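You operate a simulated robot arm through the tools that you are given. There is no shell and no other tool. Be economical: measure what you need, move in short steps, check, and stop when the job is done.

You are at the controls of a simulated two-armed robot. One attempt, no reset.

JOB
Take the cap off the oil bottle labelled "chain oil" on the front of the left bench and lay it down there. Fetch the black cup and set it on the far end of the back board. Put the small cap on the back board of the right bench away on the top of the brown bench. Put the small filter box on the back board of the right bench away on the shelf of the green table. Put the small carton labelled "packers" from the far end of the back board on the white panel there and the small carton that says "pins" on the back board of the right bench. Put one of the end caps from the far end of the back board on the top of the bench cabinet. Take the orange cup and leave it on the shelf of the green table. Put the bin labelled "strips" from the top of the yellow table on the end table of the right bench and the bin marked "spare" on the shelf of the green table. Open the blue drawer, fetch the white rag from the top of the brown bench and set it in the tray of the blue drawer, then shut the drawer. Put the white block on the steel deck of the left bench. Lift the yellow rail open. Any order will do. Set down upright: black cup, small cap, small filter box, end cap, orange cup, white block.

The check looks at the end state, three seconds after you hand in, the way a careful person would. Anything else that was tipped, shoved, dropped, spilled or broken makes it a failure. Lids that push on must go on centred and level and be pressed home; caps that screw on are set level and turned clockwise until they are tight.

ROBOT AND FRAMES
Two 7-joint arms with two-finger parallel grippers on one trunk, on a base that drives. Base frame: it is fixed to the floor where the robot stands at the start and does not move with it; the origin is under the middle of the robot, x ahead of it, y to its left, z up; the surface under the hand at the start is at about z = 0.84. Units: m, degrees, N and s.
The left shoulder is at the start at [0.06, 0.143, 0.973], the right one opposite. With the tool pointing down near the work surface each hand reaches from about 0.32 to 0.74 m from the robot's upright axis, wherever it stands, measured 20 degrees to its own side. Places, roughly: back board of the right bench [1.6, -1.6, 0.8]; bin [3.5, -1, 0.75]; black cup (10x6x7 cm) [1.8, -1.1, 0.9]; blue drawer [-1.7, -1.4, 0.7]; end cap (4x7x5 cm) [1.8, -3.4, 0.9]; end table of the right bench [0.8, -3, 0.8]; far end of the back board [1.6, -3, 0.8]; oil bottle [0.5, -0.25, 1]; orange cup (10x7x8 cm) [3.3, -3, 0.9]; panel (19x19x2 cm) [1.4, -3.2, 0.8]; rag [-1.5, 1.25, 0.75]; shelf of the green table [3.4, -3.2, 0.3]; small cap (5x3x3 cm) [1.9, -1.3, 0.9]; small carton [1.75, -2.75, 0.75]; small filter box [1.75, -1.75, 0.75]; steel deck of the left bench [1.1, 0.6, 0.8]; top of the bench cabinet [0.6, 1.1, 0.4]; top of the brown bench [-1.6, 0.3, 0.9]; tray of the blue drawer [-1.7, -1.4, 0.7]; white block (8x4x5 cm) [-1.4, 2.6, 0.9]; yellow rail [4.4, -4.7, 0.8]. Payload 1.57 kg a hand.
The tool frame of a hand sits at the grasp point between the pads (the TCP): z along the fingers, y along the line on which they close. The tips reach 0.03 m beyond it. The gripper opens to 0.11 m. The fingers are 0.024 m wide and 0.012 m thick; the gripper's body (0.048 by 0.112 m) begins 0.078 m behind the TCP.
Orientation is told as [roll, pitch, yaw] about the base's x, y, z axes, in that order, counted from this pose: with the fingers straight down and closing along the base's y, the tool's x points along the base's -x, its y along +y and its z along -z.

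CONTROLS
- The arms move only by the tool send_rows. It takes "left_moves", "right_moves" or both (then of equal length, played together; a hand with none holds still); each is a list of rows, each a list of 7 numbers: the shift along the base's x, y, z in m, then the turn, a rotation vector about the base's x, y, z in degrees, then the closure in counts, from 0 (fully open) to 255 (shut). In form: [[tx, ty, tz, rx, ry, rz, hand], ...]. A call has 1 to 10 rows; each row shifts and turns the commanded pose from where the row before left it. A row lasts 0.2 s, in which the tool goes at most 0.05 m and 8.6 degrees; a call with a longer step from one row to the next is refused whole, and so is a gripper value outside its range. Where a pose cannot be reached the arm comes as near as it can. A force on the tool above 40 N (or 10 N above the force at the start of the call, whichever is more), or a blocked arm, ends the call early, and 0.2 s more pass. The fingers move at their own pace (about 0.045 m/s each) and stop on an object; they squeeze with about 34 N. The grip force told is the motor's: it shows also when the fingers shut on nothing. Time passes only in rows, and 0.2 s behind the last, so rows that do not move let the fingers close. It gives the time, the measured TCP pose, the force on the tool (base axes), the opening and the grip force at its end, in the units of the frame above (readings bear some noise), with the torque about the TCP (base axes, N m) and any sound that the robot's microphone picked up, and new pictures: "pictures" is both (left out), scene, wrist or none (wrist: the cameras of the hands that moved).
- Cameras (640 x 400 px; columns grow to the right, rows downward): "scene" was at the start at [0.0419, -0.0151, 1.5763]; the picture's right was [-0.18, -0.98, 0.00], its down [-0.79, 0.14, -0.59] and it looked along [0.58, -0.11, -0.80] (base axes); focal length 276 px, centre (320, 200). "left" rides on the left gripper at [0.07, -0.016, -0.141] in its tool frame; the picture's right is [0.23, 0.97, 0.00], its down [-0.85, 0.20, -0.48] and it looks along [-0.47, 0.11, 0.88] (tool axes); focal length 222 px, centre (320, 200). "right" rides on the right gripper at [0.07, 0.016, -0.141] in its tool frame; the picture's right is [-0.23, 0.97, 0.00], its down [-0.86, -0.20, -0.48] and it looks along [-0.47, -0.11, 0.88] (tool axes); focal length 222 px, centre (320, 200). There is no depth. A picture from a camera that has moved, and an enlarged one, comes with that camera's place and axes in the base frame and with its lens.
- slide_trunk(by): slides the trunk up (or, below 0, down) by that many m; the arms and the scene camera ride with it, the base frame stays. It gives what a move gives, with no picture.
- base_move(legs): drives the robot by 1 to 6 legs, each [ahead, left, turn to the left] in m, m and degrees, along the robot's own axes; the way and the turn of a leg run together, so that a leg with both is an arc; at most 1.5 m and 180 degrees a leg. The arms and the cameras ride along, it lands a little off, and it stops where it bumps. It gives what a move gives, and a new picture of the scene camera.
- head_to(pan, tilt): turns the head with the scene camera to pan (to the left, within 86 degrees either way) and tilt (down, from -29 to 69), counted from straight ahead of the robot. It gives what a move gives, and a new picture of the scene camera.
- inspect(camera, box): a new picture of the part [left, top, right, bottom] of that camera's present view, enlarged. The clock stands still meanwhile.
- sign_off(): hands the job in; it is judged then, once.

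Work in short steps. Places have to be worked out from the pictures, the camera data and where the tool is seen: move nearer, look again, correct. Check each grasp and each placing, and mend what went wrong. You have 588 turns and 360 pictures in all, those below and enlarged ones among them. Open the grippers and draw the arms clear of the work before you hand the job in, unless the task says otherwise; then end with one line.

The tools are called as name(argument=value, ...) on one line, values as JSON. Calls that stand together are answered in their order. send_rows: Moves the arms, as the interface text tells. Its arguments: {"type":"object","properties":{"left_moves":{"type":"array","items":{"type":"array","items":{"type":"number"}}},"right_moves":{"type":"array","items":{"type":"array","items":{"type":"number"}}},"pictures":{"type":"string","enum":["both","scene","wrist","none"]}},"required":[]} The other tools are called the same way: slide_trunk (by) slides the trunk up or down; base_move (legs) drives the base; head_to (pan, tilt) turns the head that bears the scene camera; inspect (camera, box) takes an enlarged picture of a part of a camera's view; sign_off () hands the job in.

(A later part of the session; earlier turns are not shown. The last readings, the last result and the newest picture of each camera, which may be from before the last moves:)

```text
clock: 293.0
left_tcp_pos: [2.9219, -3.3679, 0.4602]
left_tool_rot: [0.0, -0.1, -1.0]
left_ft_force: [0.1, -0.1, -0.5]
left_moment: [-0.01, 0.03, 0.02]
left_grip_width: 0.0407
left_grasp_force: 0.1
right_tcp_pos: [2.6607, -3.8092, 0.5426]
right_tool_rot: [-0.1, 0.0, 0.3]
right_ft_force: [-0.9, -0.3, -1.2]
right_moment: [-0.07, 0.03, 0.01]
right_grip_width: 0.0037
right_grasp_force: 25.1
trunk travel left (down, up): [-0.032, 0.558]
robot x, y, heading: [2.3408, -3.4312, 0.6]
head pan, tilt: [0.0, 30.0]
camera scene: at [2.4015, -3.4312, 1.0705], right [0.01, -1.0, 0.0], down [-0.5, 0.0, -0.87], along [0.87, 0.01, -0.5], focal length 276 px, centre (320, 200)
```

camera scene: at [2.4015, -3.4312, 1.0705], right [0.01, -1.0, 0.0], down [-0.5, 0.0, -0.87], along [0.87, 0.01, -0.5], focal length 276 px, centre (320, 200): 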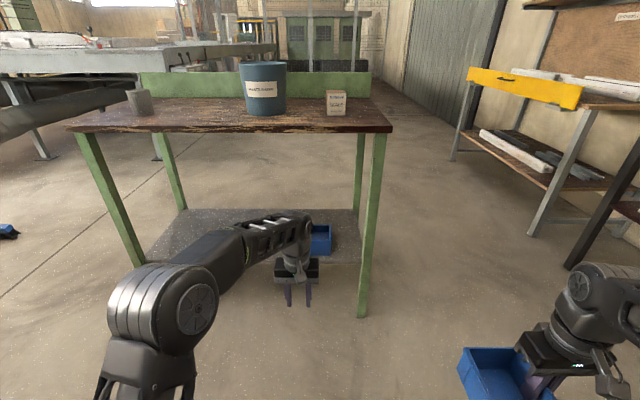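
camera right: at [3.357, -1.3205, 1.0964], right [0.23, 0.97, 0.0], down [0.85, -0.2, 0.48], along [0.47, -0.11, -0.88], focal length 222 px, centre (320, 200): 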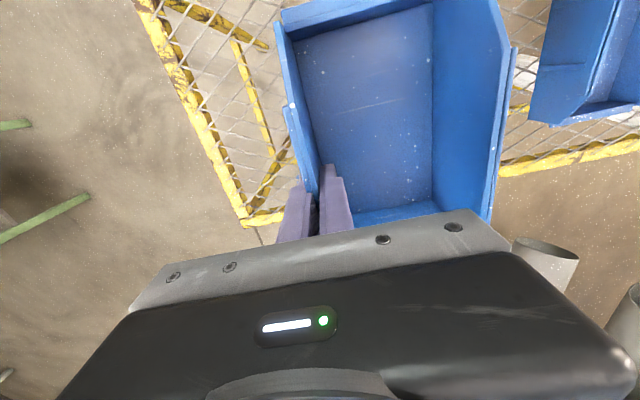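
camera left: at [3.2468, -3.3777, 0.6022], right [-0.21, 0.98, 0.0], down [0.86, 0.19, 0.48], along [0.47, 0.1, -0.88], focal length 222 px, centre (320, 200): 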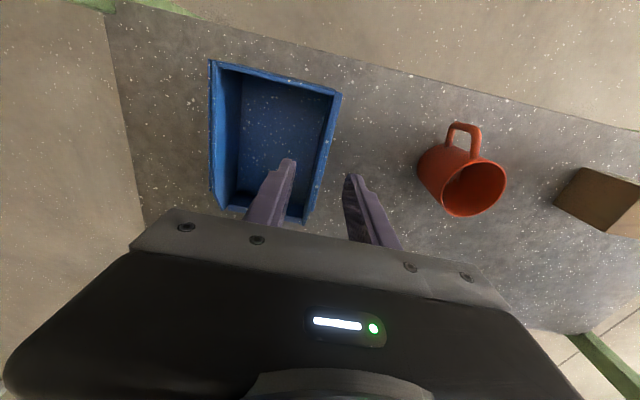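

Shelf is complete. Raise the trunk, tuck the left hand, and turn back to the bench for "packers".

slide_trunk(by=0.4)

slide_trunk(by=0.15)

send_rows(left_moves=[[-0.03, 0.02, 0.02, 0, 0, 0, 0], [-0.035, 0.025, 0.02, 0, 0, 0, 0], [-0.035, 0.025, 0.02, 0, 0, 0, 0], [-0.035, 0.025, 0.02, 0, 0, 0, 0], [-0.035, 0.025, 0.02, 0, 0, 0, 0], [-0.03, 0.025, 0.02, 0, 0, 1, 0]], right_moves=[[0.01, 0.015, 0.0, 0, 0, 0, 255], [0.01, 0.015, 0, 0, 0, 0, 255], [0.01, 0.015, 0, 0, 0, 0, 255], [0.01, 0.015, 0, 0, 0, 0, 255], [0, 0.015, 0, 0, 0, 0, 255], [0, 0, 0, 0, 0, 0, 255]], pictures="none")

head_to(pan=0, tilt=45)

base_move(legs=[[0.2, 0, 0], [0, 0, 179], [0.1, -0.78, 0]])

```text
clock: 296.9
left_tcp_pos: [2.9221, -3.3673, 0.8605]
left_tool_rot: [0.0, -0.2, -1.0]
left_ft_force: [-0.2, 0.1, -0.4]
left_moment: [0.0, 0.02, 0.0]
left_grip_width: 0.0409
left_grasp_force: 0.1
right_tcp_pos: [2.661, -3.8099, 0.9434]
right_tool_rot: [0.1, -0.1, 0.4]
right_ft_force: [-0.5, 0.0, -2.4]
right_moment: [-0.07, 0.03, -0.01]
right_grip_width: 0.0038
right_grasp_force: 24.6
trunk travel left (down, up): [-0.432, 0.158]
robot x, y, heading: [2.3438, -3.4268, 0.6]
head pan, tilt: [0.0, 30.0]
```

```text
clock: 298.6
left_tcp_pos: [2.9223, -3.367, 1.0096]
left_tool_rot: [0.0, -0.1, -0.9]
left_ft_force: [-1.7, 0.2, 0.6]
left_moment: [0.0, -0.01, 0.0]
left_grip_width: 0.0412
left_grasp_force: 0.1
right_tcp_pos: [2.6598, -3.8081, 1.0934]
right_tool_rot: [0.2, -0.1, 0.4]
right_ft_force: [-0.1, 0.0, -1.2]
right_moment: [-0.09, -0.02, 0.0]
right_grip_width: 0.0035
right_grasp_force: 24.4
trunk travel left (down, up): [-0.582, 0.008]
robot x, y, heading: [2.3411, -3.431, 0.3]
head pan, tilt: [0.0, 30.0]
```

```text
clock: 300.0
left_tcp_pos: [2.7206, -3.2228, 1.1308]
left_tool_rot: [0.0, -0.1, 0.0]
left_ft_force: [-1.0, -0.3, -0.6]
left_moment: [0.02, -0.03, -0.01]
left_grip_width: 0.11
left_grasp_force: 0.0
right_tcp_pos: [2.6981, -3.7349, 1.0947]
right_tool_rot: [0.1, 0.0, 0.5]
right_ft_force: [-0.4, -0.2, -1.4]
right_moment: [-0.06, -0.03, 0.04]
right_grip_width: 0.0036
right_grasp_force: 24.4
trunk travel left (down, up): [-0.582, 0.008]
robot x, y, heading: [2.3416, -3.4269, 0.7]
head pan, tilt: [0.0, 30.0]
```

```text
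clock: 300.8
left_tcp_pos: [2.7215, -3.2217, 1.1302]
left_tool_rot: [0.0, -0.1, 0.0]
left_ft_force: [0.4, -1.1, 0.0]
left_moment: [-0.02, 0.01, 0.0]
left_grip_width: 0.1102
left_grasp_force: 0.1
right_tcp_pos: [2.6993, -3.7338, 1.0939]
right_tool_rot: [0.0, 0.0, 0.4]
right_ft_force: [0.2, -0.9, -1.0]
right_moment: [-0.09, -0.01, 0.02]
right_grip_width: 0.0038
right_grasp_force: 24.4
trunk travel left (down, up): [-0.582, 0.008]
robot x, y, heading: [2.344, -3.4279, 0.3]
head pan, tilt: [0.0, 45.0]
camera scene: at [2.3921, -3.4312, 1.5979], right [0.01, -1.0, 0.0], down [-0.71, -0.01, -0.71], along [0.71, 0.01, -0.71], focal length 276 px, centre (320, 200)
```

scene: 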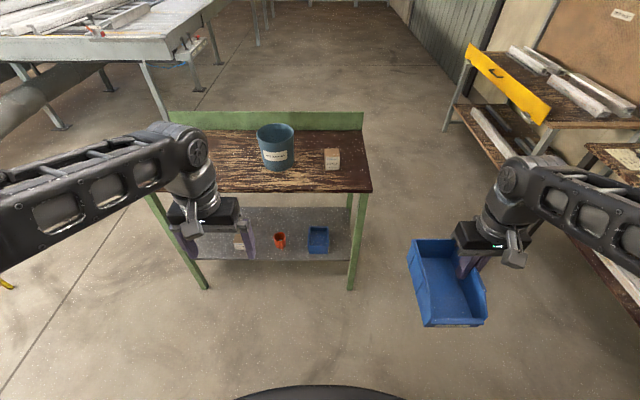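

```text
clock: 313.5
left_tcp_pos: [2.0722, -2.8355, 1.131]
left_tool_rot: [0.0, -0.1, 178.3]
left_ft_force: [0.2, 0.5, 0.1]
left_moment: [0.03, 0.02, -0.01]
left_grip_width: 0.1099
left_grasp_force: 0.1
right_tcp_pos: [2.1104, -2.3251, 1.0941]
right_tool_rot: [0.0, 0.0, 178.6]
right_ft_force: [0.1, 0.4, -1.2]
right_moment: [0.11, 0.04, 0.04]
right_grip_width: 0.0038
right_grasp_force: 24.8
trunk travel left (down, up): [-0.582, 0.008]
robot x, y, heading: [2.4605, -2.6424, 178.4]
head pan, tilt: [0.0, 45.0]
camera scene: at [2.4069, -2.6409, 1.5978], right [0.02, 1.0, 0.0], down [0.71, -0.02, -0.71], along [-0.71, 0.02, -0.71], focal length 276 px, centre (320, 200)
```

scene: 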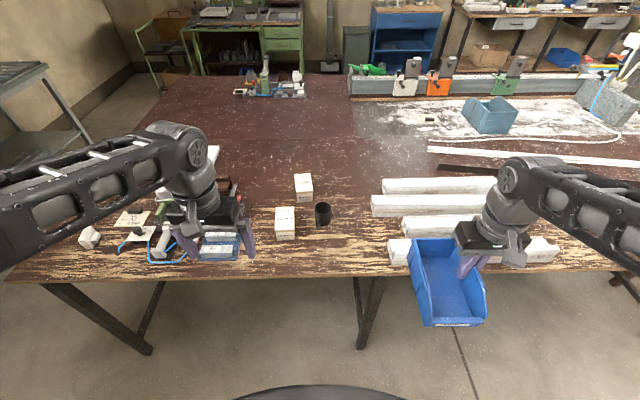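

All three shelf items stand right. Packers is near (1.807, −2.747); the left hand goes over it.

send_rows(left_moves=[[-0.035, 0.012, -0.02, 0, 0, 0.8, 0], [-0.038, 0.013, -0.02, 0, 0, 0.8, 0], [-0.038, 0.013, -0.02, 0, 0, 0, 0], [-0.038, 0.013, -0.02, 0, 0, 0, 0], [-0.038, 0.013, -0.02, 0, 0, 0, 0], [-0.038, 0.013, -0.02, 0, 0, 0, 0], [-0.038, 0.012, -0.01, 0, 0, 0, 0], [0, 0, 0, 0, 0, 0, 0]], pictures="wrist")

```text
clock: 315.3
left_tcp_pos: [1.8104, -2.7442, 1.0018]
left_tool_rot: [0.0, -0.1, 179.9]
left_ft_force: [0.7, -0.3, 0.1]
left_moment: [-0.01, 0.0, 0.02]
left_grip_width: 0.11
left_grasp_force: 0.0
right_tcp_pos: [2.1104, -2.3271, 1.0944]
right_tool_rot: [0.0, 0.1, 178.8]
right_ft_force: [0.1, -0.2, -1.5]
right_moment: [0.07, 0.03, 0.03]
right_grip_width: 0.0036
right_grasp_force: 24.5
trunk travel left (down, up): [-0.582, 0.008]
robot x, y, heading: [2.4584, -2.6409, 178.7]
head pan, tilt: [0.0, 45.0]
camera left: at [1.8791, -2.7282, 1.1424], right [0.23, -0.97, 0.0], down [-0.85, -0.2, 0.48], along [-0.47, -0.11, -0.88], focal length 222 px, centre (320, 200)
```

left: 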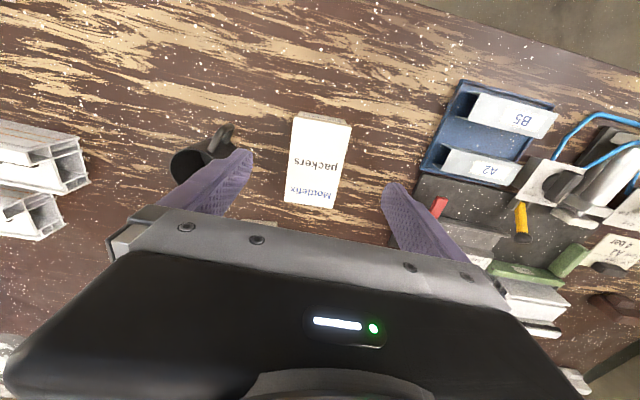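

Centred over it. Descend at 0.085 m opening and close.

send_rows(left_moves=[[-0.008, 0.001, -0.02, 0, 0, 0, 55], [0, 0, -0.03, 0, 0, 0, 55], [0, 0, -0.035, 0, 0, 0, 55], [0, 0, -0.022, 0, 0, 0, 55], [0, 0, 0, 0, 0, 0, 255], [0, 0, 0, 0, 0, 0, 255], [0, 0, 0, 0, 0, 0, 255], [0, 0, 0, 0, 0, 0, 255]], pictures="wrist")

```text
clock: 317.1
left_tcp_pos: [1.8003, -2.745, 0.8918]
left_tool_rot: [-0.1, -0.1, 179.9]
left_ft_force: [0.4, -0.7, 0.2]
left_moment: [-0.02, -0.03, 0.06]
left_grip_width: 0.0626
left_grasp_force: 34.1
right_tcp_pos: [2.1092, -2.3254, 1.0931]
right_tool_rot: [0.0, 0.0, 178.6]
right_ft_force: [-0.6, 0.1, -2.3]
right_moment: [0.11, 0.04, 0.02]
right_grip_width: 0.0037
right_grasp_force: 24.7
trunk travel left (down, up): [-0.582, 0.008]
robot x, y, heading: [2.4591, -2.6406, 178.7]
head pan, tilt: [0.0, 45.0]
camera left: at [1.8694, -2.7283, 1.0341], right [0.23, -0.97, 0.0], down [-0.85, -0.2, 0.48], along [-0.47, -0.11, -0.88], focal length 222 px, centre (320, 200)
```

left: 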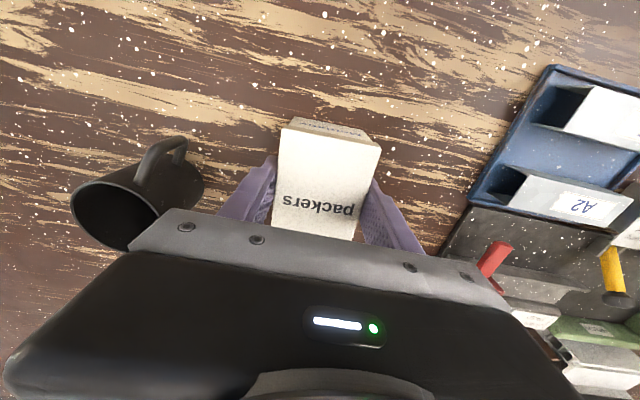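

Packers held. Lift, draw back, and drive around to the bench end, facing +y.

send_rows(left_moves=[[0, 0, 0.03, 0, 0, 0, 255], [0, 0, 0.04, 0, 0, 0, 255], [0, 0, 0.04, 0, 0, 0, 255], [0.03, -0.01, 0.03, 0, 0, 0, 255], [0.04, -0.01, 0.02, 0, 0, 0, 255], [0.04, -0.01, 0.02, 0, 0, 0, 255], [0.04, -0.01, 0.02, 0, 0, 0, 255], [0.045, -0.01, 0.01, 0, 0, 0, 255], [0.045, -0.01, 0, 0, 0, 0, 255]], pictures="none")

base_move(legs=[[-0.1, 0, 0], [0, 1.4, 0], [0, 0, -89], [0, 1.0, 0]])

```text
clock: 319.1
left_tcp_pos: [2.0435, -2.8066, 1.1045]
left_tool_rot: [0.0, -0.2, 179.7]
left_ft_force: [-0.2, -0.1, -0.5]
left_moment: [-0.02, 0.01, -0.02]
left_grip_width: 0.0624
left_grasp_force: 34.2
right_tcp_pos: [2.1106, -2.3252, 1.093]
right_tool_rot: [0.0, 0.0, 178.6]
right_ft_force: [1.2, -0.4, -1.6]
right_moment: [0.1, 0.06, -0.04]
right_grip_width: 0.0038
right_grasp_force: 24.4
trunk travel left (down, up): [-0.582, 0.008]
robot x, y, heading: [2.456, -2.6387, 178.5]
head pan, tilt: [0.0, 45.0]
```

```text
clock: 335.4
left_tcp_pos: [1.3662, -3.6216, 1.1033]
left_tool_rot: [0.0, -0.1, 90.8]
left_ft_force: [-0.5, -0.3, -0.4]
left_moment: [-0.01, 0.02, -0.01]
left_grip_width: 0.062
left_grasp_force: 34.0
right_tcp_pos: [1.847, -3.6828, 1.0941]
right_tool_rot: [0.0, 0.0, 89.5]
right_ft_force: [0.0, -0.3, -2.3]
right_moment: [-0.01, -0.06, -0.03]
right_grip_width: 0.0035
right_grasp_force: 25.1
trunk travel left (down, up): [-0.582, 0.008]
robot x, y, heading: [1.5391, -4.0401, 89.5]
head pan, tilt: [0.0, 45.0]
camera scene: at [1.5375, -3.9869, 1.5978], right [1.0, -0.01, 0.0], down [-0.01, -0.71, -0.71], along [0.01, 0.71, -0.71], focal length 276 px, centre (320, 200)
```

scene: 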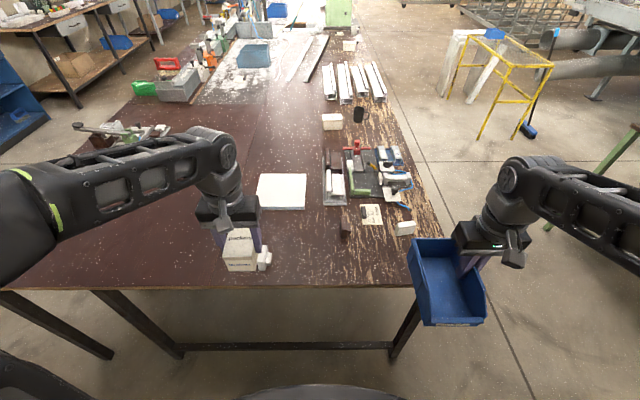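

The panel's centre is ≈ (1.396, −3.204). I move 0.11 m closer to bring it within the left hand's reach.

base_move(legs=[[0.105, -0.05, 0.5]])

inspect(camera="scene", box=[220, 160, 440, 300])

```text
clock: 336.6
left_tcp_pos: [1.4128, -3.517, 1.1028]
left_tool_rot: [0.0, 0.0, 91.3]
left_ft_force: [0.1, 0.3, -2.0]
left_moment: [-0.07, 0.02, 0.0]
left_grip_width: 0.0619
left_grasp_force: 33.4
right_tcp_pos: [1.8947, -3.5745, 1.0929]
right_tool_rot: [0.1, 0.0, 90.0]
right_ft_force: [-0.2, 0.1, -1.3]
right_moment: [0.02, -0.06, -0.01]
right_grip_width: 0.0036
right_grasp_force: 24.2
trunk travel left (down, up): [-0.582, 0.008]
robot x, y, heading: [1.5903, -3.9319, 90.2]
head pan, tilt: [0.0, 45.0]
camera scene: at [1.5881, -3.8802, 1.5978], right [1.0, 0.0, 0.0], down [0.0, -0.71, -0.71], along [0.0, 0.71, -0.71], focal length 276 px, centre (320, 200)
```

scene: 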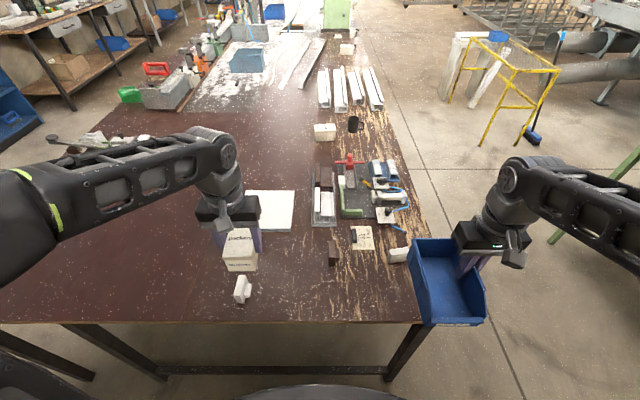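

```text
2.86 times, centred on (330, 230) of scene
camera zoom: at [1.5881, -3.8802, 1.5978], right [1.0, 0.0, 0.0], down [0.0, -0.71, -0.71], along [0.0, 0.71, -0.71], focal length 788 px, centre (291, 114)
```

zoom: 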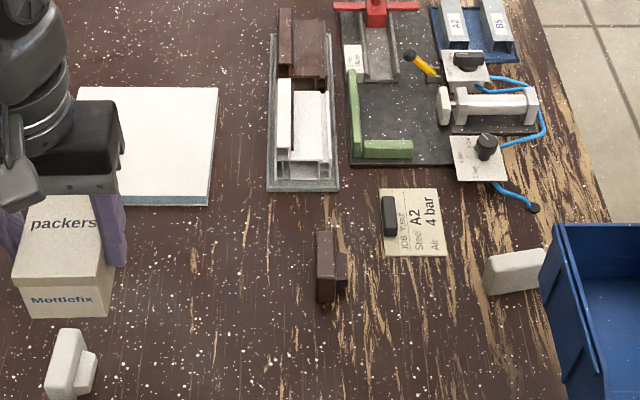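

Move the carton over the panel at decreasing height.

send_rows(left_moves=[[0, 0.035, -0.015, 0, 0, 0, 255], [0, 0.04, -0.02, 0, 0, 0, 255], [0, 0.04, -0.02, 0, 0, 0, 255], [0, 0.04, -0.02, 0, 0, 0, 255], [0, 0.04, -0.02, 0, 0, 0, 255], [-0.004, 0.04, -0.02, 0, 0, 0, 255], [-0.004, 0.04, -0.015, 0, 0, 0, 255], [0, 0.02, -0.01, 0, 0, 0, 255]], pictures="both")

```text
clock: 338.4
left_tcp_pos: [1.4086, -3.2376, 0.9626]
left_tool_rot: [0.0, -0.2, 91.2]
left_ft_force: [0.1, -0.3, -1.6]
left_moment: [-0.02, -0.01, 0.02]
left_grip_width: 0.0621
left_grasp_force: 34.3
left hand out of reach, approached as far as the arm can: row 8
right_tcp_pos: [1.8957, -3.5743, 1.0952]
right_tool_rot: [0.1, 0.0, 90.0]
right_ft_force: [1.4, -0.4, -1.4]
right_moment: [0.0, -0.07, -0.01]
right_grip_width: 0.0036
right_grasp_force: 24.7
trunk travel left (down, up): [-0.582, 0.008]
robot x, y, heading: [1.5887, -3.9295, 90.0]
head pan, tilt: [0.0, 45.0]
camera scene: at [1.5885, -3.8819, 1.5979], right [1.0, 0.0, 0.0], down [0.0, -0.71, -0.71], along [0.0, 0.71, -0.71], focal length 276 px, centre (320, 200)
camera left: at [1.4252, -3.3064, 1.1043], right [-0.97, -0.25, 0.0], down [-0.22, 0.85, 0.48], along [-0.12, 0.47, -0.88], focal length 222 px, centre (320, 200)
```

scene: 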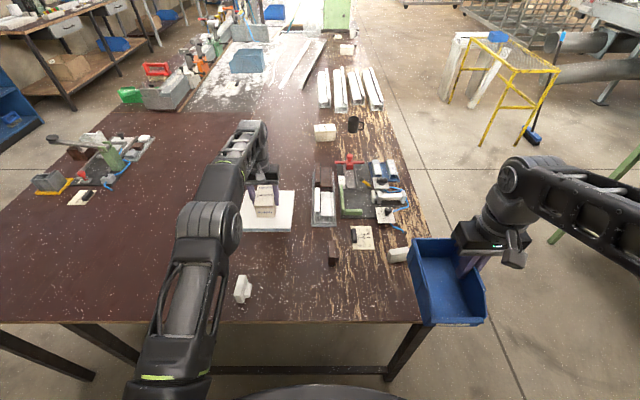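
left: 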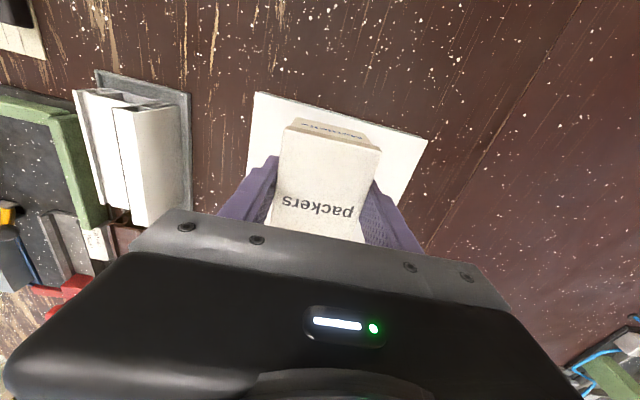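

The panel's near edge is about y = −3.277; I'd like the carton 3 cm deeper. Lower a little and reach on.

send_rows(left_moves=[[-0.003, 0.005, -0.015, 0, 0, 0, 255], [0, 0.01, -0.008, 0, 0, 0, 255], [0, 0.01, 0, 0, 0, 0, 255], [0, 0.01, 0, 0, 0, 0, 255]], pictures="none")

```text
clock: 339.4
left_tcp_pos: [1.4049, -3.2333, 0.9486]
left_tool_rot: [0.0, -0.2, 91.3]
left_ft_force: [-0.4, 0.5, -0.1]
left_moment: [-0.01, 0.0, 0.0]
left_grip_width: 0.062
left_grasp_force: 34.0
left hand out of reach, approached as far as the arm can: row 2, 3, 4
right_tcp_pos: [1.8939, -3.5756, 1.0927]
right_tool_rot: [0.0, -0.1, 90.0]
right_ft_force: [0.4, -0.6, -1.6]
right_moment: [0.01, -0.09, 0.01]
right_grip_width: 0.0039
right_grasp_force: 24.3
trunk travel left (down, up): [-0.582, 0.008]
robot x, y, heading: [1.591, -3.9297, 90.1]
head pan, tilt: [0.0, 45.0]
```

Out of arm reach; nudge the base 3.5 cm ahead.

base_move(legs=[[0.035, 0, 0]])

```text
clock: 340.3
left_tcp_pos: [1.4034, -3.1962, 0.9476]
left_tool_rot: [0.0, 0.0, 91.4]
left_ft_force: [-1.2, 0.7, -1.7]
left_moment: [-0.03, -0.02, 0.01]
left_grip_width: 0.0623
left_grasp_force: 33.5
right_tcp_pos: [1.8936, -3.5387, 1.092]
right_tool_rot: [0.0, 0.1, 90.0]
right_ft_force: [-0.1, -0.4, -2.7]
right_moment: [-0.01, -0.08, 0.04]
right_grip_width: 0.0038
right_grasp_force: 25.0
trunk travel left (down, up): [-0.582, 0.008]
robot x, y, heading: [1.5873, -3.8982, 90.0]
head pan, tilt: [0.0, 45.0]
camera scene: at [1.5873, -3.8442, 1.5977], right [1.0, 0.0, 0.0], down [0.0, -0.71, -0.71], along [0.0, 0.71, -0.71], focal length 276 px, centre (320, 200)
```

scene: 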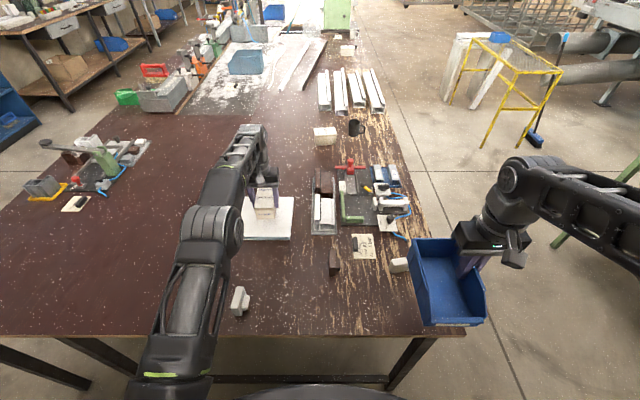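

Now over the panel's middle. Lower to contact.

send_rows(left_moves=[[0, 0, -0.015, 0, 0, 0, 255], [0, 0, -0.008, 0, 0, 0, 255], [0, 0, -0.004, 0, 0, 0, 255], [0, 0, -0.002, 0, 0, 0, 255], [0, 0, -0.002, 0, 0, 0, 255], [0, 0, 0, 0, 0, 0, 255]], pictures="none")

```text
clock: 341.7
left_tcp_pos: [1.4046, -3.1978, 0.9171]
left_tool_rot: [-0.1, -0.2, 91.2]
left_ft_force: [0.4, -0.7, -1.8]
left_moment: [0.0, 0.0, -0.02]
left_grip_width: 0.0619
left_grasp_force: 33.8
right_tcp_pos: [1.8938, -3.5401, 1.0937]
right_tool_rot: [0.0, 0.0, 90.0]
right_ft_force: [-1.0, -0.2, -0.5]
right_moment: [0.02, -0.09, 0.02]
right_grip_width: 0.0036
right_grasp_force: 24.7
trunk travel left (down, up): [-0.582, 0.008]
robot x, y, heading: [1.5874, -3.8978, 90.0]
head pan, tilt: [0.0, 45.0]
```

send_rows(left_moves=[[0, 0, -0.002, 0, 0, 0, 255], [0, 0, -0.002, 0, 0, 0, 255], [0, 0, -0.002, 0, 0, 0, 255], [0, 0, -0.001, 0, 0, 0, 255]], pictures="none")

```text
clock: 342.7
left_tcp_pos: [1.4049, -3.1982, 0.9132]
left_tool_rot: [0.0, -0.4, 91.3]
left_ft_force: [-1.1, 0.5, 8.6]
left_moment: [-0.39, -0.04, -0.03]
left_grip_width: 0.0619
left_grasp_force: 34.0
right_tcp_pos: [1.8955, -3.5402, 1.0933]
right_tool_rot: [0.0, 0.0, 90.0]
right_ft_force: [-0.3, 0.6, -1.6]
right_moment: [-0.02, -0.05, -0.02]
right_grip_width: 0.0037
right_grasp_force: 24.3
trunk travel left (down, up): [-0.582, 0.008]
robot x, y, heading: [1.5896, -3.8971, 90.0]
head pan, tilt: [0.0, 45.0]
```

Contact. Release, rise and withdraw.

send_rows(left_moves=[[0, 0, 0.001, 0, 0, 0, 100], [0, 0, 0, 0, 0, 0, 50], [0, 0, 0, 0, 0, 0, 50], [0, 0, 0.025, 0, 0, 0, 50], [0, 0, 0.025, 0, 0, 0, 50], [0, -0.03, 0.03, 0, 0, 0, 50], [0, -0.03, 0.035, 0, 0, 0, 50], [0, -0.04, 0.025, 0, 0, 0, 0], [0, -0.045, 0.02, 0, 0, 0, 0], [0, -0.045, 0.02, 0, 0, 0, 0]], pictures="both")

```text
clock: 344.9
left_tcp_pos: [1.4051, -3.3925, 1.0914]
left_tool_rot: [0.0, -0.3, 91.2]
left_ft_force: [-0.4, 0.5, 0.1]
left_moment: [0.03, 0.0, 0.01]
left_grip_width: 0.11
left_grasp_force: 0.1
right_tcp_pos: [1.8939, -3.5421, 1.0944]
right_tool_rot: [0.1, 0.0, 90.1]
right_ft_force: [0.0, -1.4, -1.0]
right_moment: [0.03, -0.06, -0.02]
right_grip_width: 0.0037
right_grasp_force: 25.6
trunk travel left (down, up): [-0.582, 0.008]
robot x, y, heading: [1.5884, -3.8968, 90.1]
head pan, tilt: [0.0, 45.0]
camera scene: at [1.5869, -3.8489, 1.5979], right [1.0, 0.0, 0.0], down [0.0, -0.71, -0.71], along [0.0, 0.71, -0.71], focal length 276 px, centre (320, 200)
camera left: at [1.4215, -3.4608, 1.233], right [-0.97, -0.25, 0.0], down [-0.22, 0.85, 0.48], along [-0.12, 0.47, -0.88], focal length 222 px, centre (320, 200)
```

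scene: 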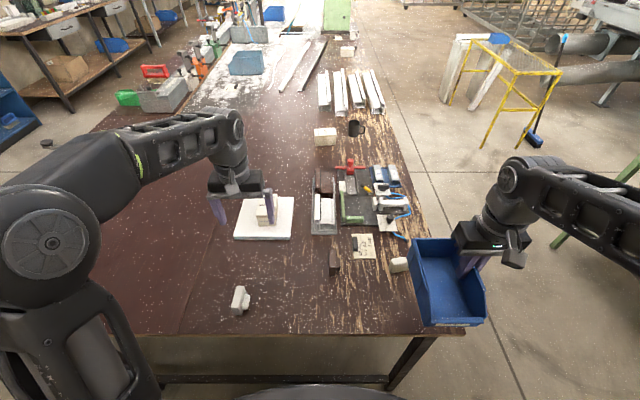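
left: 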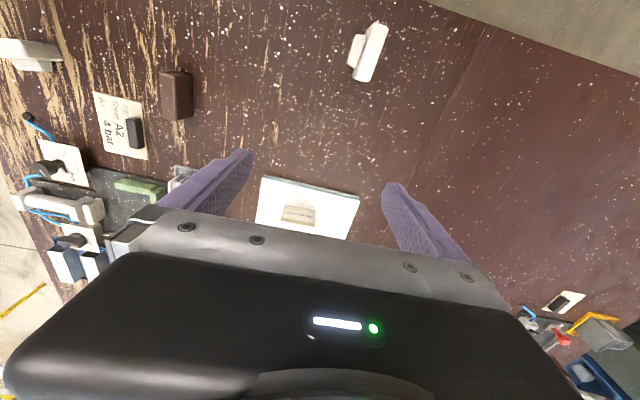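

Packers sits on the panel. Next the strips bin: back off slightly and strafe left to the end table.

send_rows(left_moves=[[0, -0.04, 0.01, 0, 0, 0, 0], [0, -0.04, 0.01, 0, 0, 0, 0], [0, -0.04, 0.01, 0, 0, 0, 0], [0, -0.04, 0.01, 0, 0, 0, 0]], pictures="none")

base_move(legs=[[-0.12, 0, 0], [0, 0.98, 0]])

```text
clock: 345.9
left_tcp_pos: [1.4047, -3.55, 1.1318]
left_tool_rot: [0.1, -0.3, 91.2]
left_ft_force: [0.4, -0.3, -0.6]
left_moment: [0.01, 0.02, -0.02]
left_grip_width: 0.1103
left_grasp_force: 0.0
right_tcp_pos: [1.8946, -3.5418, 1.0943]
right_tool_rot: [0.0, -0.1, 89.9]
right_ft_force: [0.2, 0.2, -2.6]
right_moment: [0.04, -0.13, 0.0]
right_grip_width: 0.0036
right_grasp_force: 24.0
trunk travel left (down, up): [-0.582, 0.008]
robot x, y, heading: [1.5857, -3.8986, 89.7]
head pan, tilt: [0.0, 45.0]
```

```text
clock: 351.8
left_tcp_pos: [0.4199, -3.675, 1.1319]
left_tool_rot: [-0.1, -0.1, 91.7]
left_ft_force: [-0.2, -0.4, -0.5]
left_moment: [-0.04, 0.0, 0.02]
left_grip_width: 0.1101
left_grasp_force: 0.0
right_tcp_pos: [0.9095, -3.6621, 1.0943]
right_tool_rot: [0.0, 0.0, 90.5]
right_ft_force: [-1.1, 0.4, -2.3]
right_moment: [0.02, -0.06, -0.01]
right_grip_width: 0.0038
right_grasp_force: 24.7
trunk travel left (down, up): [-0.582, 0.008]
robot x, y, heading: [0.611, -4.0202, 90.6]
head pan, tilt: [0.0, 45.0]
camera scene: at [0.6048, -3.9719, 1.5979], right [1.0, 0.01, 0.0], down [0.01, -0.71, -0.71], along [-0.01, 0.71, -0.71], focal length 276 px, centre (320, 200)
```

scene: 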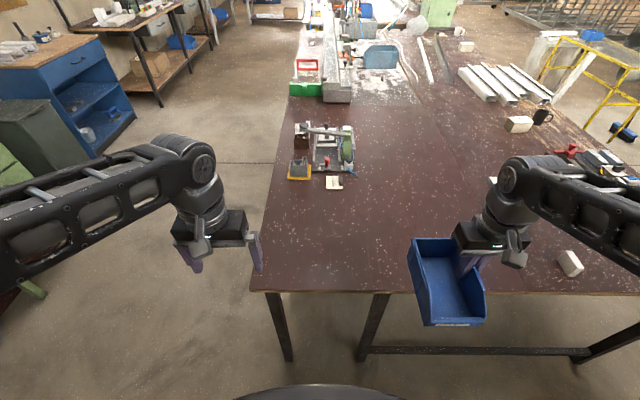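

The end table's top is clear here. Reach to about (0.86, −3.34) and lower.

send_rows(right_moves=[[-0.007, 0.035, -0.02, 0, 0, 0, 255], [-0.007, 0.04, -0.02, 0, 0, 0, 255], [-0.007, 0.04, -0.02, 0, 0, 0, 255], [-0.007, 0.04, -0.02, 0, 0, 0, 255], [-0.007, 0.04, -0.02, 0, 0, 0, 255], [-0.007, 0.04, -0.02, 0, 0, 0, 255], [-0.007, 0.04, -0.02, 0, 0, 0, 255], [0, 0.04, -0.02, 0, 0, 0, 255]], pictures="both")

```text
clock: 353.6
left_tcp_pos: [0.4206, -3.6739, 1.1313]
left_tool_rot: [0.0, -0.1, 91.7]
left_ft_force: [0.9, 0.1, -0.9]
left_moment: [-0.05, -0.02, -0.01]
left_grip_width: 0.1099
left_grasp_force: 0.0
right_tcp_pos: [0.8595, -3.3468, 0.9316]
right_tool_rot: [0.0, 0.2, 90.5]
right_ft_force: [0.1, 0.8, -1.8]
right_moment: [0.0, -0.04, 0.0]
right_grip_width: 0.0037
right_grasp_force: 24.7
trunk travel left (down, up): [-0.582, 0.008]
robot x, y, heading: [0.6069, -4.0221, 90.5]
head pan, tilt: [0.0, 45.0]
camera scene: at [0.6054, -3.97, 1.5978], right [1.0, 0.01, 0.0], down [0.01, -0.71, -0.71], along [-0.01, 0.71, -0.71], focal length 276 px, centre (320, 200)
camera right: at [0.8458, -3.4157, 1.0746], right [-0.98, 0.22, 0.0], down [0.19, 0.86, 0.48], along [0.1, 0.46, -0.88], focal length 222 px, centre (320, 200)
```

scene: 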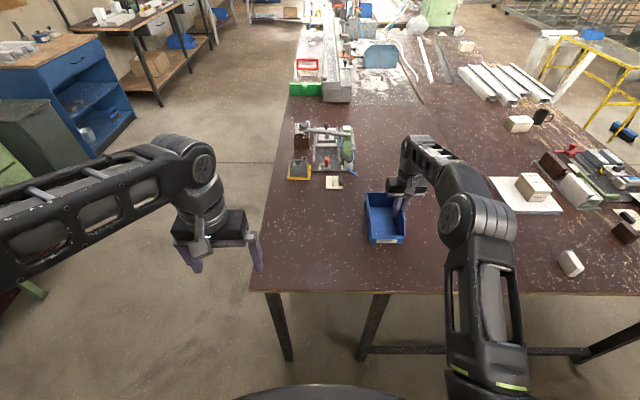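
right: 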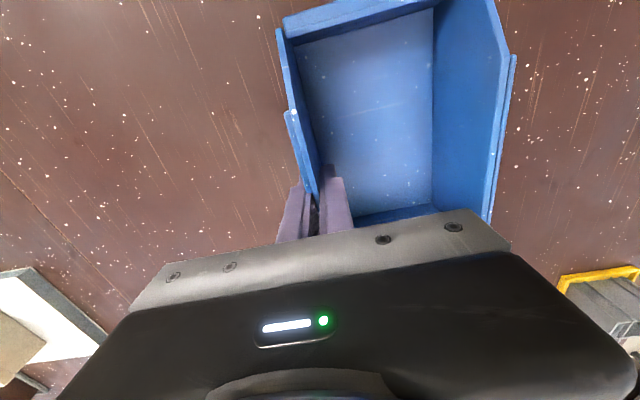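

Lower to contact.

send_rows(right_moves=[[0, 0, -0.02, 0, 0, 0, 255], [0, 0, -0.01, 0, 0, 0, 255], [0, 0, -0.003, 0, 0, 0, 255], [0, 0, -0.002, 0, 0, 0, 255], [0, 0, -0.002, 0, 0, 0, 255], [0, 0, -0.002, 0, 0, 0, 255], [0, 0, 0, 0, 0, 0, 255]], pictures="none")

```text
clock: 355.2
left_tcp_pos: [0.4195, -3.6757, 1.1304]
left_tool_rot: [0.0, -0.2, 91.7]
left_ft_force: [-0.7, -0.5, 0.0]
left_moment: [-0.03, 0.01, -0.02]
left_grip_width: 0.1099
left_grasp_force: 0.1
right_tcp_pos: [0.8606, -3.3477, 0.8947]
right_tool_rot: [0.0, 0.0, 90.5]
right_ft_force: [0.1, 0.5, -1.2]
right_moment: [0.02, -0.08, -0.01]
right_grip_width: 0.0036
right_grasp_force: 24.8
trunk travel left (down, up): [-0.582, 0.008]
robot x, y, heading: [0.6054, -4.0206, 90.5]
head pan, tilt: [0.0, 45.0]
```

send_rows(right_moves=[[0, 0, -0.002, 0, 0, 0, 255], [0, 0, -0.002, 0, 0, 0, 255], [0, 0, -0.002, 0, 0, 0, 255], [0, 0, -0.002, 0, 0, 0, 255], [0, 0, 0, 0, 0, 0, 255]], pictures="none")

```text
clock: 356.4
left_tcp_pos: [0.4195, -3.6766, 1.1324]
left_tool_rot: [0.0, -0.3, 91.7]
left_ft_force: [0.0, 0.2, -0.1]
left_moment: [0.0, -0.02, 0.03]
left_grip_width: 0.11
left_grasp_force: 0.1
right_tcp_pos: [0.8607, -3.3487, 0.8875]
right_tool_rot: [0.0, -0.2, 90.5]
right_ft_force: [1.0, 2.2, 19.4]
right_moment: [0.07, 0.05, -0.04]
right_grip_width: 0.0037
right_grasp_force: 25.3
trunk travel left (down, up): [-0.582, 0.008]
robot x, y, heading: [0.6037, -4.0237, 90.5]
head pan, tilt: [0.0, 45.0]
```

Contact; release, rise and withdraw.

send_rows(right_moves=[[0, 0, 0.002, 0, 0, 0, 180], [0, 0, 0, 0, 0, 0, 160], [0, 0, 0, 0, 0, 0, 160], [0, 0, 0.035, 0, 0, 0, 160], [0, 0, 0.04, 0, 0, 0, 160], [0, -0.01, 0.045, 0, 0, 0, 160], [0, -0.04, 0.025, 0, 0, 0, 100], [0, -0.045, 0.02, 0, 0, 0, 0], [0, -0.045, 0.02, 0, 0, 0, 0], [0, -0.045, 0.02, 0, 0, 0, 0]], pictures="scene")

```text
clock: 358.6
left_tcp_pos: [0.4211, -3.6761, 1.1317]
left_tool_rot: [0.0, -0.3, 91.7]
left_ft_force: [-1.3, 0.2, 0.1]
left_moment: [0.01, 0.0, 0.0]
left_grip_width: 0.1101
left_grasp_force: 0.2
right_tcp_pos: [0.8598, -3.5353, 1.0947]
right_tool_rot: [0.2, -0.1, 90.5]
right_ft_force: [-0.1, -0.3, 0.1]
right_moment: [0.03, -0.01, -0.02]
right_grip_width: 0.11
right_grasp_force: 0.1
trunk travel left (down, up): [-0.582, 0.008]
robot x, y, heading: [0.6053, -4.0208, 90.6]
head pan, tilt: [0.0, 45.0]
camera scene: at [0.6053, -3.9738, 1.5979], right [1.0, 0.01, 0.0], down [0.01, -0.71, -0.71], along [-0.01, 0.71, -0.71], focal length 276 px, centre (320, 200)
```

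scene: 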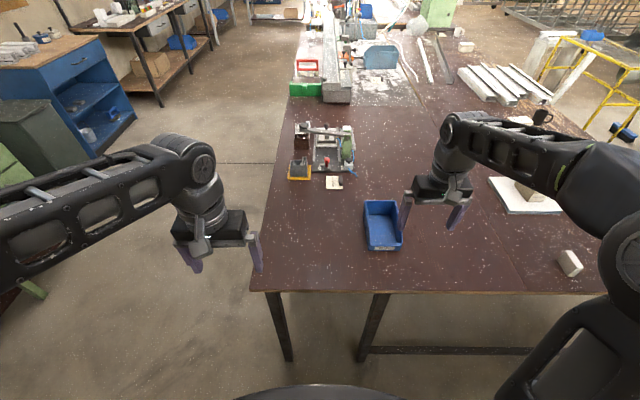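

Strips done. Next the yellow rail: tuck the right hand and strafe along to x ≈ 4.35, then turn to face it.

send_rows(right_moves=[[0.01, -0.04, 0.01, 0, 0, 0, 0], [0.01, -0.04, 0.01, 0, 0, 0, 0], [0.01, -0.04, 0.01, 0, 0, 0, 0]], pictures="none")

base_move(legs=[[-0.05, 0, 0], [0, -1.45, 0], [0, -1.45, 0], [0, -0.85, 0], [0.1, 0, 0], [0, 0, 180]])

```text
clock: 359.4
left_tcp_pos: [0.4199, -3.6764, 1.1329]
left_tool_rot: [0.0, -0.3, 91.7]
left_ft_force: [0.2, 0.2, -0.2]
left_moment: [0.04, 0.0, 0.0]
left_grip_width: 0.1102
left_grasp_force: 0.0
right_tcp_pos: [0.8906, -3.6557, 1.124]
right_tool_rot: [0.0, -0.1, 90.5]
right_ft_force: [-0.5, -0.1, -0.3]
right_moment: [0.03, 0.03, 0.01]
right_grip_width: 0.11
right_grasp_force: 0.0
trunk travel left (down, up): [-0.582, 0.008]
robot x, y, heading: [0.6084, -4.0186, 90.7]
head pan, tilt: [0.0, 45.0]
```

```text
clock: 386.3
left_tcp_pos: [4.5619, -4.2716, 1.1317]
left_tool_rot: [0.0, -0.1, -88.5]
left_ft_force: [0.0, 0.5, -0.6]
left_moment: [-0.04, -0.03, -0.01]
left_grip_width: 0.1099
left_grasp_force: 0.0
right_tcp_pos: [4.0926, -4.2926, 1.1239]
right_tool_rot: [-0.1, 0.0, -89.7]
right_ft_force: [-0.2, -0.7, -0.6]
right_moment: [0.0, -0.01, 0.01]
right_grip_width: 0.1101
right_grasp_force: 0.1
trunk travel left (down, up): [-0.582, 0.008]
robot x, y, heading: [4.3785, -3.9234, -89.7]
head pan, tilt: [0.0, 45.0]
camera scene: at [4.3783, -3.9782, 1.5979], right [-1.0, 0.0, 0.0], down [0.0, 0.71, -0.71], along [0.0, -0.71, -0.71], focal length 276 px, centre (320, 200)
```

scene: 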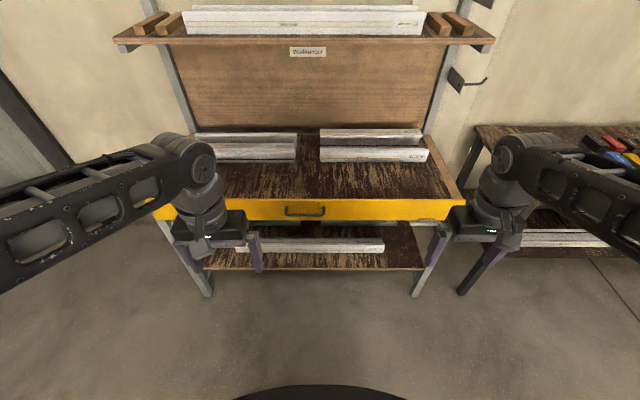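

I enlarge the yellow rail and its black handle.

inspect(camera="scene", box=[140, 180, 480, 240])

inspect(camera="scene", box=[260, 190, 350, 232])

```text
1.88 times, centred on (310, 210) of scene
camera zoom: at [4.3783, -3.9782, 1.5979], right [-1.0, 0.0, 0.0], down [0.0, 0.71, -0.71], along [0.0, -0.71, -0.71], focal length 519 px, centre (339, 181)
```

zoom: 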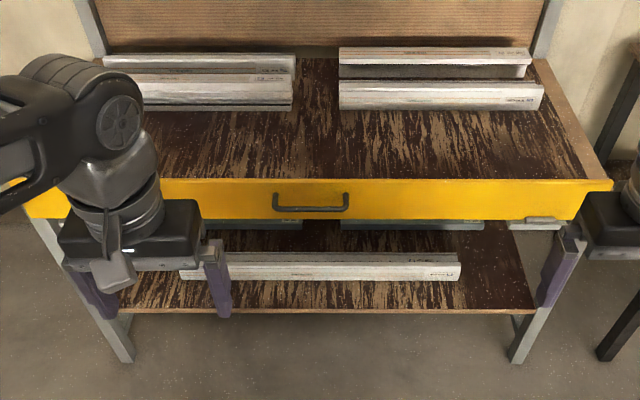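

```text
7.11 times, centred on (305, 211) of scene
camera zoom: at [4.3783, -3.9782, 1.5979], right [-1.0, 0.0, 0.0], down [0.0, 0.71, -0.71], along [0.0, -0.71, -0.71], focal length 1961 px, centre (427, 122)
```

zoom: 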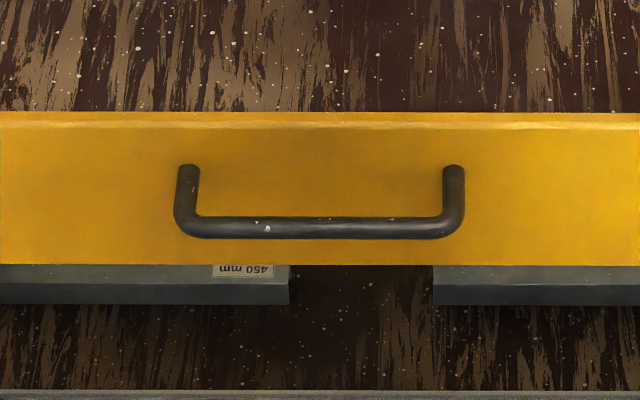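

I move the left hand away to see both ends of the rail for the hinge.

send_rows(left_moves=[[0.04, 0.01, 0, 0, 0, 0, 0], [0.04, 0.01, 0.01, 0, 0, 0, 0], [0.04, 0, 0.01, 0, 0, 0, 0], [0.04, 0, 0.01, 0, 0, 0, 0]], pictures="none")

inspect(camera="scene", box=[400, 160, 500, 240])

inspect(camera="scene", box=[130, 160, 260, 240])

```text
clock: 387.3
left_tcp_pos: [4.7215, -4.2507, 1.1605]
left_tool_rot: [0.1, -0.3, -88.6]
left_ft_force: [-0.1, -0.1, -0.8]
left_moment: [-0.01, -0.02, 0.04]
left_grip_width: 0.11
left_grasp_force: 0.1
right_tcp_pos: [4.0927, -4.2919, 1.1234]
right_tool_rot: [-0.1, 0.0, -89.7]
right_ft_force: [-0.5, -0.6, 0.2]
right_moment: [0.02, 0.04, 0.01]
right_grip_width: 0.1101
right_grasp_force: 0.0
trunk travel left (down, up): [-0.582, 0.008]
robot x, y, heading: [4.381, -3.9236, -89.8]
head pan, tilt: [0.0, 45.0]
```

```text
5.00 times, centred on (450, 200) of scene
camera zoom: at [4.378, -3.9783, 1.5978], right [-1.0, 0.0, 0.0], down [0.0, 0.71, -0.71], along [0.0, -0.71, -0.71], focal length 1379 px, centre (-330, 200)
```

zoom: 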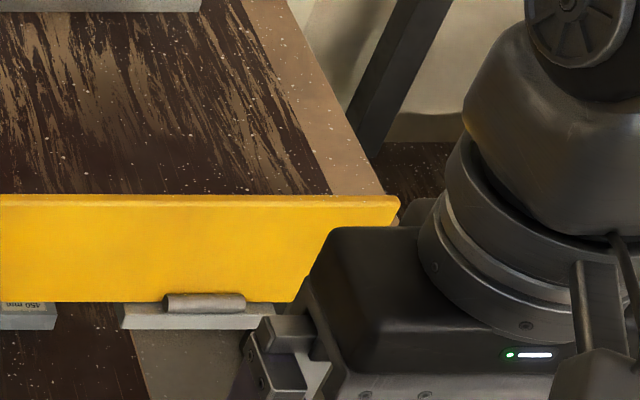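

```text
4.92 times, centred on (195, 200) of scene
camera zoom: at [4.378, -3.9783, 1.5978], right [-1.0, 0.0, 0.0], down [0.0, 0.71, -0.71], along [0.0, -0.71, -0.71], focal length 1358 px, centre (935, 200)
```

zoom: 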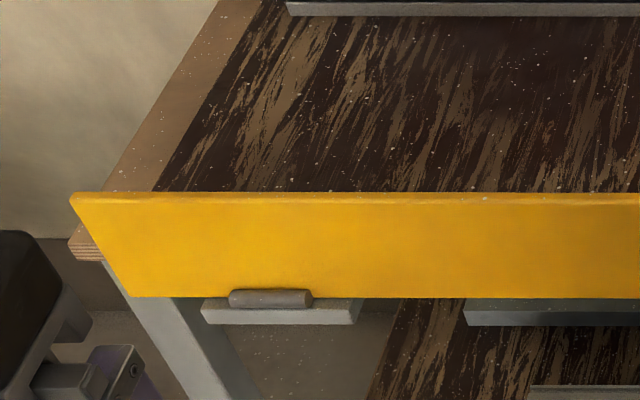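

The knuckles sit at the lower edge, the handle low on the face; I need a closer look. I drive nearer and bring the right hand close above the rail.

base_move(legs=[[0.22, 0, 0]])

inspect(camera="right", box=[0, 0, 640, 250])

```text
clock: 388.9
left_tcp_pos: [4.7238, -4.4708, 1.1615]
left_tool_rot: [0.0, -0.2, -88.6]
left_ft_force: [-0.2, -0.1, -0.2]
left_moment: [0.02, 0.01, 0.01]
left_grip_width: 0.1098
left_grasp_force: 0.1
right_tcp_pos: [4.0925, -4.5134, 1.1231]
right_tool_rot: [0.0, 0.1, -89.8]
right_ft_force: [0.1, -0.3, 1.1]
right_moment: [0.04, -0.02, 0.0]
right_grip_width: 0.1101
right_grasp_force: 0.1
trunk travel left (down, up): [-0.582, 0.008]
robot x, y, heading: [4.3781, -4.141, -89.9]
head pan, tilt: [0.0, 45.0]
camera scene: at [4.3793, -4.1993, 1.5978], right [-1.0, 0.0, 0.0], down [0.0, 0.71, -0.71], along [0.0, -0.71, -0.71], focal length 276 px, centre (320, 200)
```

scene: 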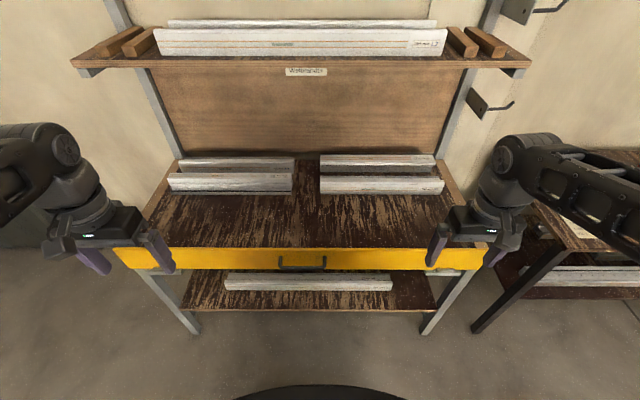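

```text
1.00 times, centred on (320, 125) of right (not enlarged: the box is as wide or as high as the picture)
camera zoom: at [4.111, -4.442, 1.266], right [0.97, -0.22, 0.0], down [-0.2, -0.86, 0.48], along [-0.11, -0.47, -0.88], focal length 222 px, centre (320, 275)
```

zoom: 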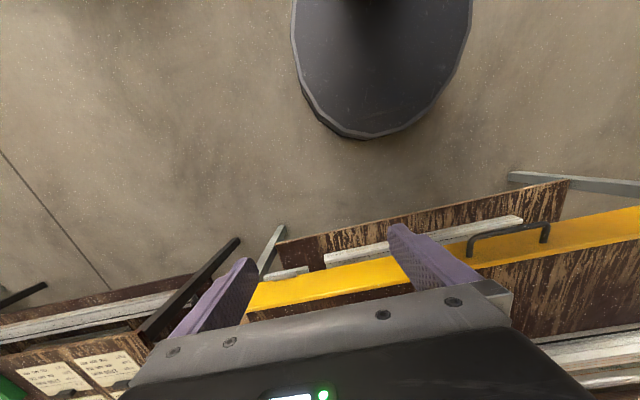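

Triangulation: rail top edge (y −4.705, z 0.874), bottom (y −4.682, z 0.782). I lower the trunk for a flatter view of its mounting.

slide_trunk(by=-0.4)

head_to(pan=30, tilt=30)

head_to(pan=0, tilt=30)

```text
clock: 392.8
left_tcp_pos: [4.7239, -4.4706, 0.761]
left_tool_rot: [0.1, -0.2, -88.5]
left_ft_force: [0.3, 0.1, -0.4]
left_moment: [0.02, 0.0, 0.02]
left_grip_width: 0.1098
left_grasp_force: 0.0
right_tcp_pos: [4.0942, -4.5111, 0.7242]
right_tool_rot: [0.0, -0.1, -89.8]
right_ft_force: [0.0, 0.0, -0.3]
right_moment: [-0.03, 0.02, 0.0]
right_grip_width: 0.1101
right_grasp_force: 0.0
trunk travel left (down, up): [-0.182, 0.408]
robot x, y, heading: [4.3775, -4.1444, -89.7]
head pan, tilt: [0.0, 45.0]
```

```text
clock: 393.7
left_tcp_pos: [4.7234, -4.4692, 0.7612]
left_tool_rot: [0.0, -0.2, -88.5]
left_ft_force: [0.8, 0.0, 0.2]
left_moment: [-0.03, 0.02, -0.02]
left_grip_width: 0.11
left_grasp_force: 0.0
right_tcp_pos: [4.0939, -4.5116, 0.7243]
right_tool_rot: [-0.1, 0.0, -89.8]
right_ft_force: [-0.1, -0.3, -0.6]
right_moment: [0.0, 0.01, 0.01]
right_grip_width: 0.1099
right_grasp_force: 0.1
trunk travel left (down, up): [-0.182, 0.408]
robot x, y, heading: [4.3759, -4.1467, -89.8]
head pan, tilt: [30.0, 30.0]
camera scene: at [4.4244, -4.1945, 1.2204], right [-0.86, -0.5, 0.0], down [-0.25, 0.43, -0.87], along [0.44, -0.75, -0.5], focal length 276 px, centre (320, 200)
```

scene: 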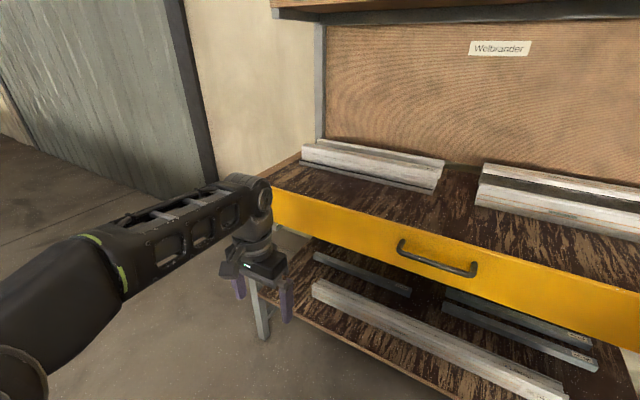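

```text
clock: 394.7
left_tcp_pos: [4.7228, -4.4696, 0.7617]
left_tool_rot: [0.0, -0.2, -88.6]
left_ft_force: [-0.7, 0.4, 0.1]
left_moment: [-0.01, 0.0, -0.01]
left_grip_width: 0.1101
left_grasp_force: 0.0
right_tcp_pos: [4.0941, -4.5115, 0.7243]
right_tool_rot: [0.0, 0.0, -89.8]
right_ft_force: [0.7, 0.2, 0.0]
right_moment: [-0.02, 0.0, 0.0]
right_grip_width: 0.1101
right_grasp_force: 0.1
trunk travel left (down, up): [-0.182, 0.408]
robot x, y, heading: [4.3767, -4.1436, -89.9]
head pan, tilt: [0.0, 30.0]
camera scene: at [4.3794, -4.2068, 1.2205], right [-1.0, -0.01, 0.0], down [0.0, 0.5, -0.87], along [0.01, -0.87, -0.5], focal length 276 px, centre (320, 200)
```

scene: 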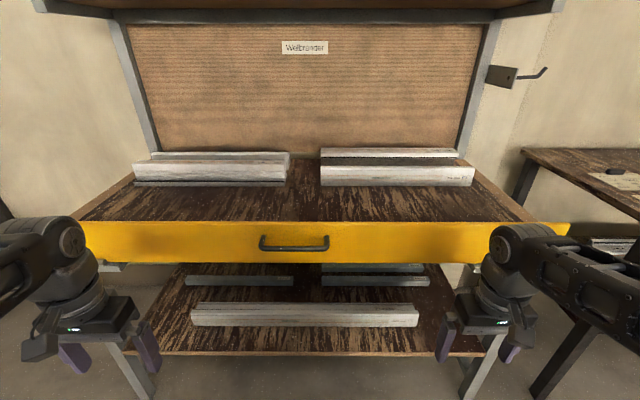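

inspect(camera="scene", box=[70, 200, 190, 275])

inspect(camera="scene", box=[240, 205, 350, 275])

```text
5.33 times, centred on (130, 238) of scene
camera zoom: at [4.3794, -4.2068, 1.2205], right [-1.0, -0.01, 0.0], down [0.0, 0.5, -0.87], along [0.01, -0.87, -0.5], focal length 1471 px, centre (1333, 0)
```

zoom: 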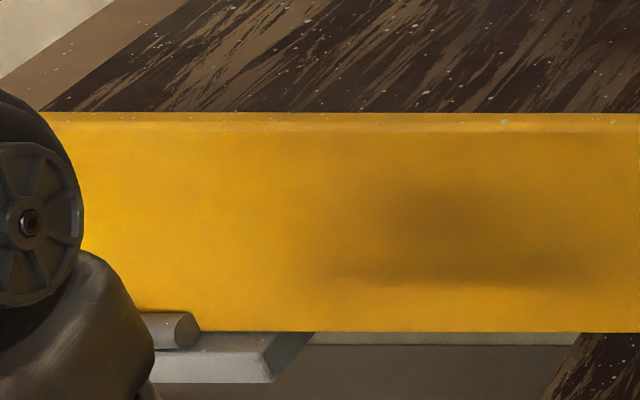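

```text
5.71 times, centred on (295, 240) of scene
camera zoom: at [4.3794, -4.2068, 1.2205], right [-1.0, -0.01, 0.0], down [0.0, 0.5, -0.87], along [0.01, -0.87, -0.5], focal length 1576 px, centre (463, -29)
```

zoom: 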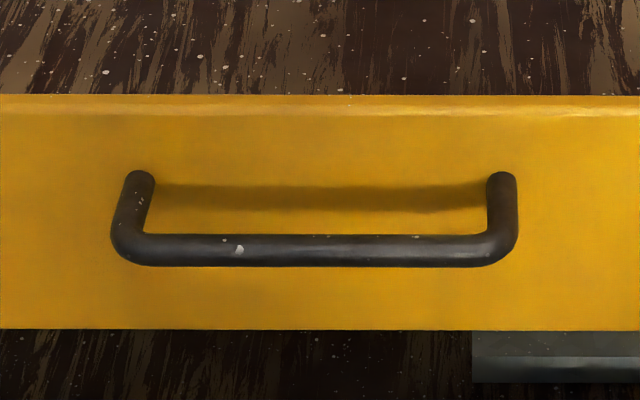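

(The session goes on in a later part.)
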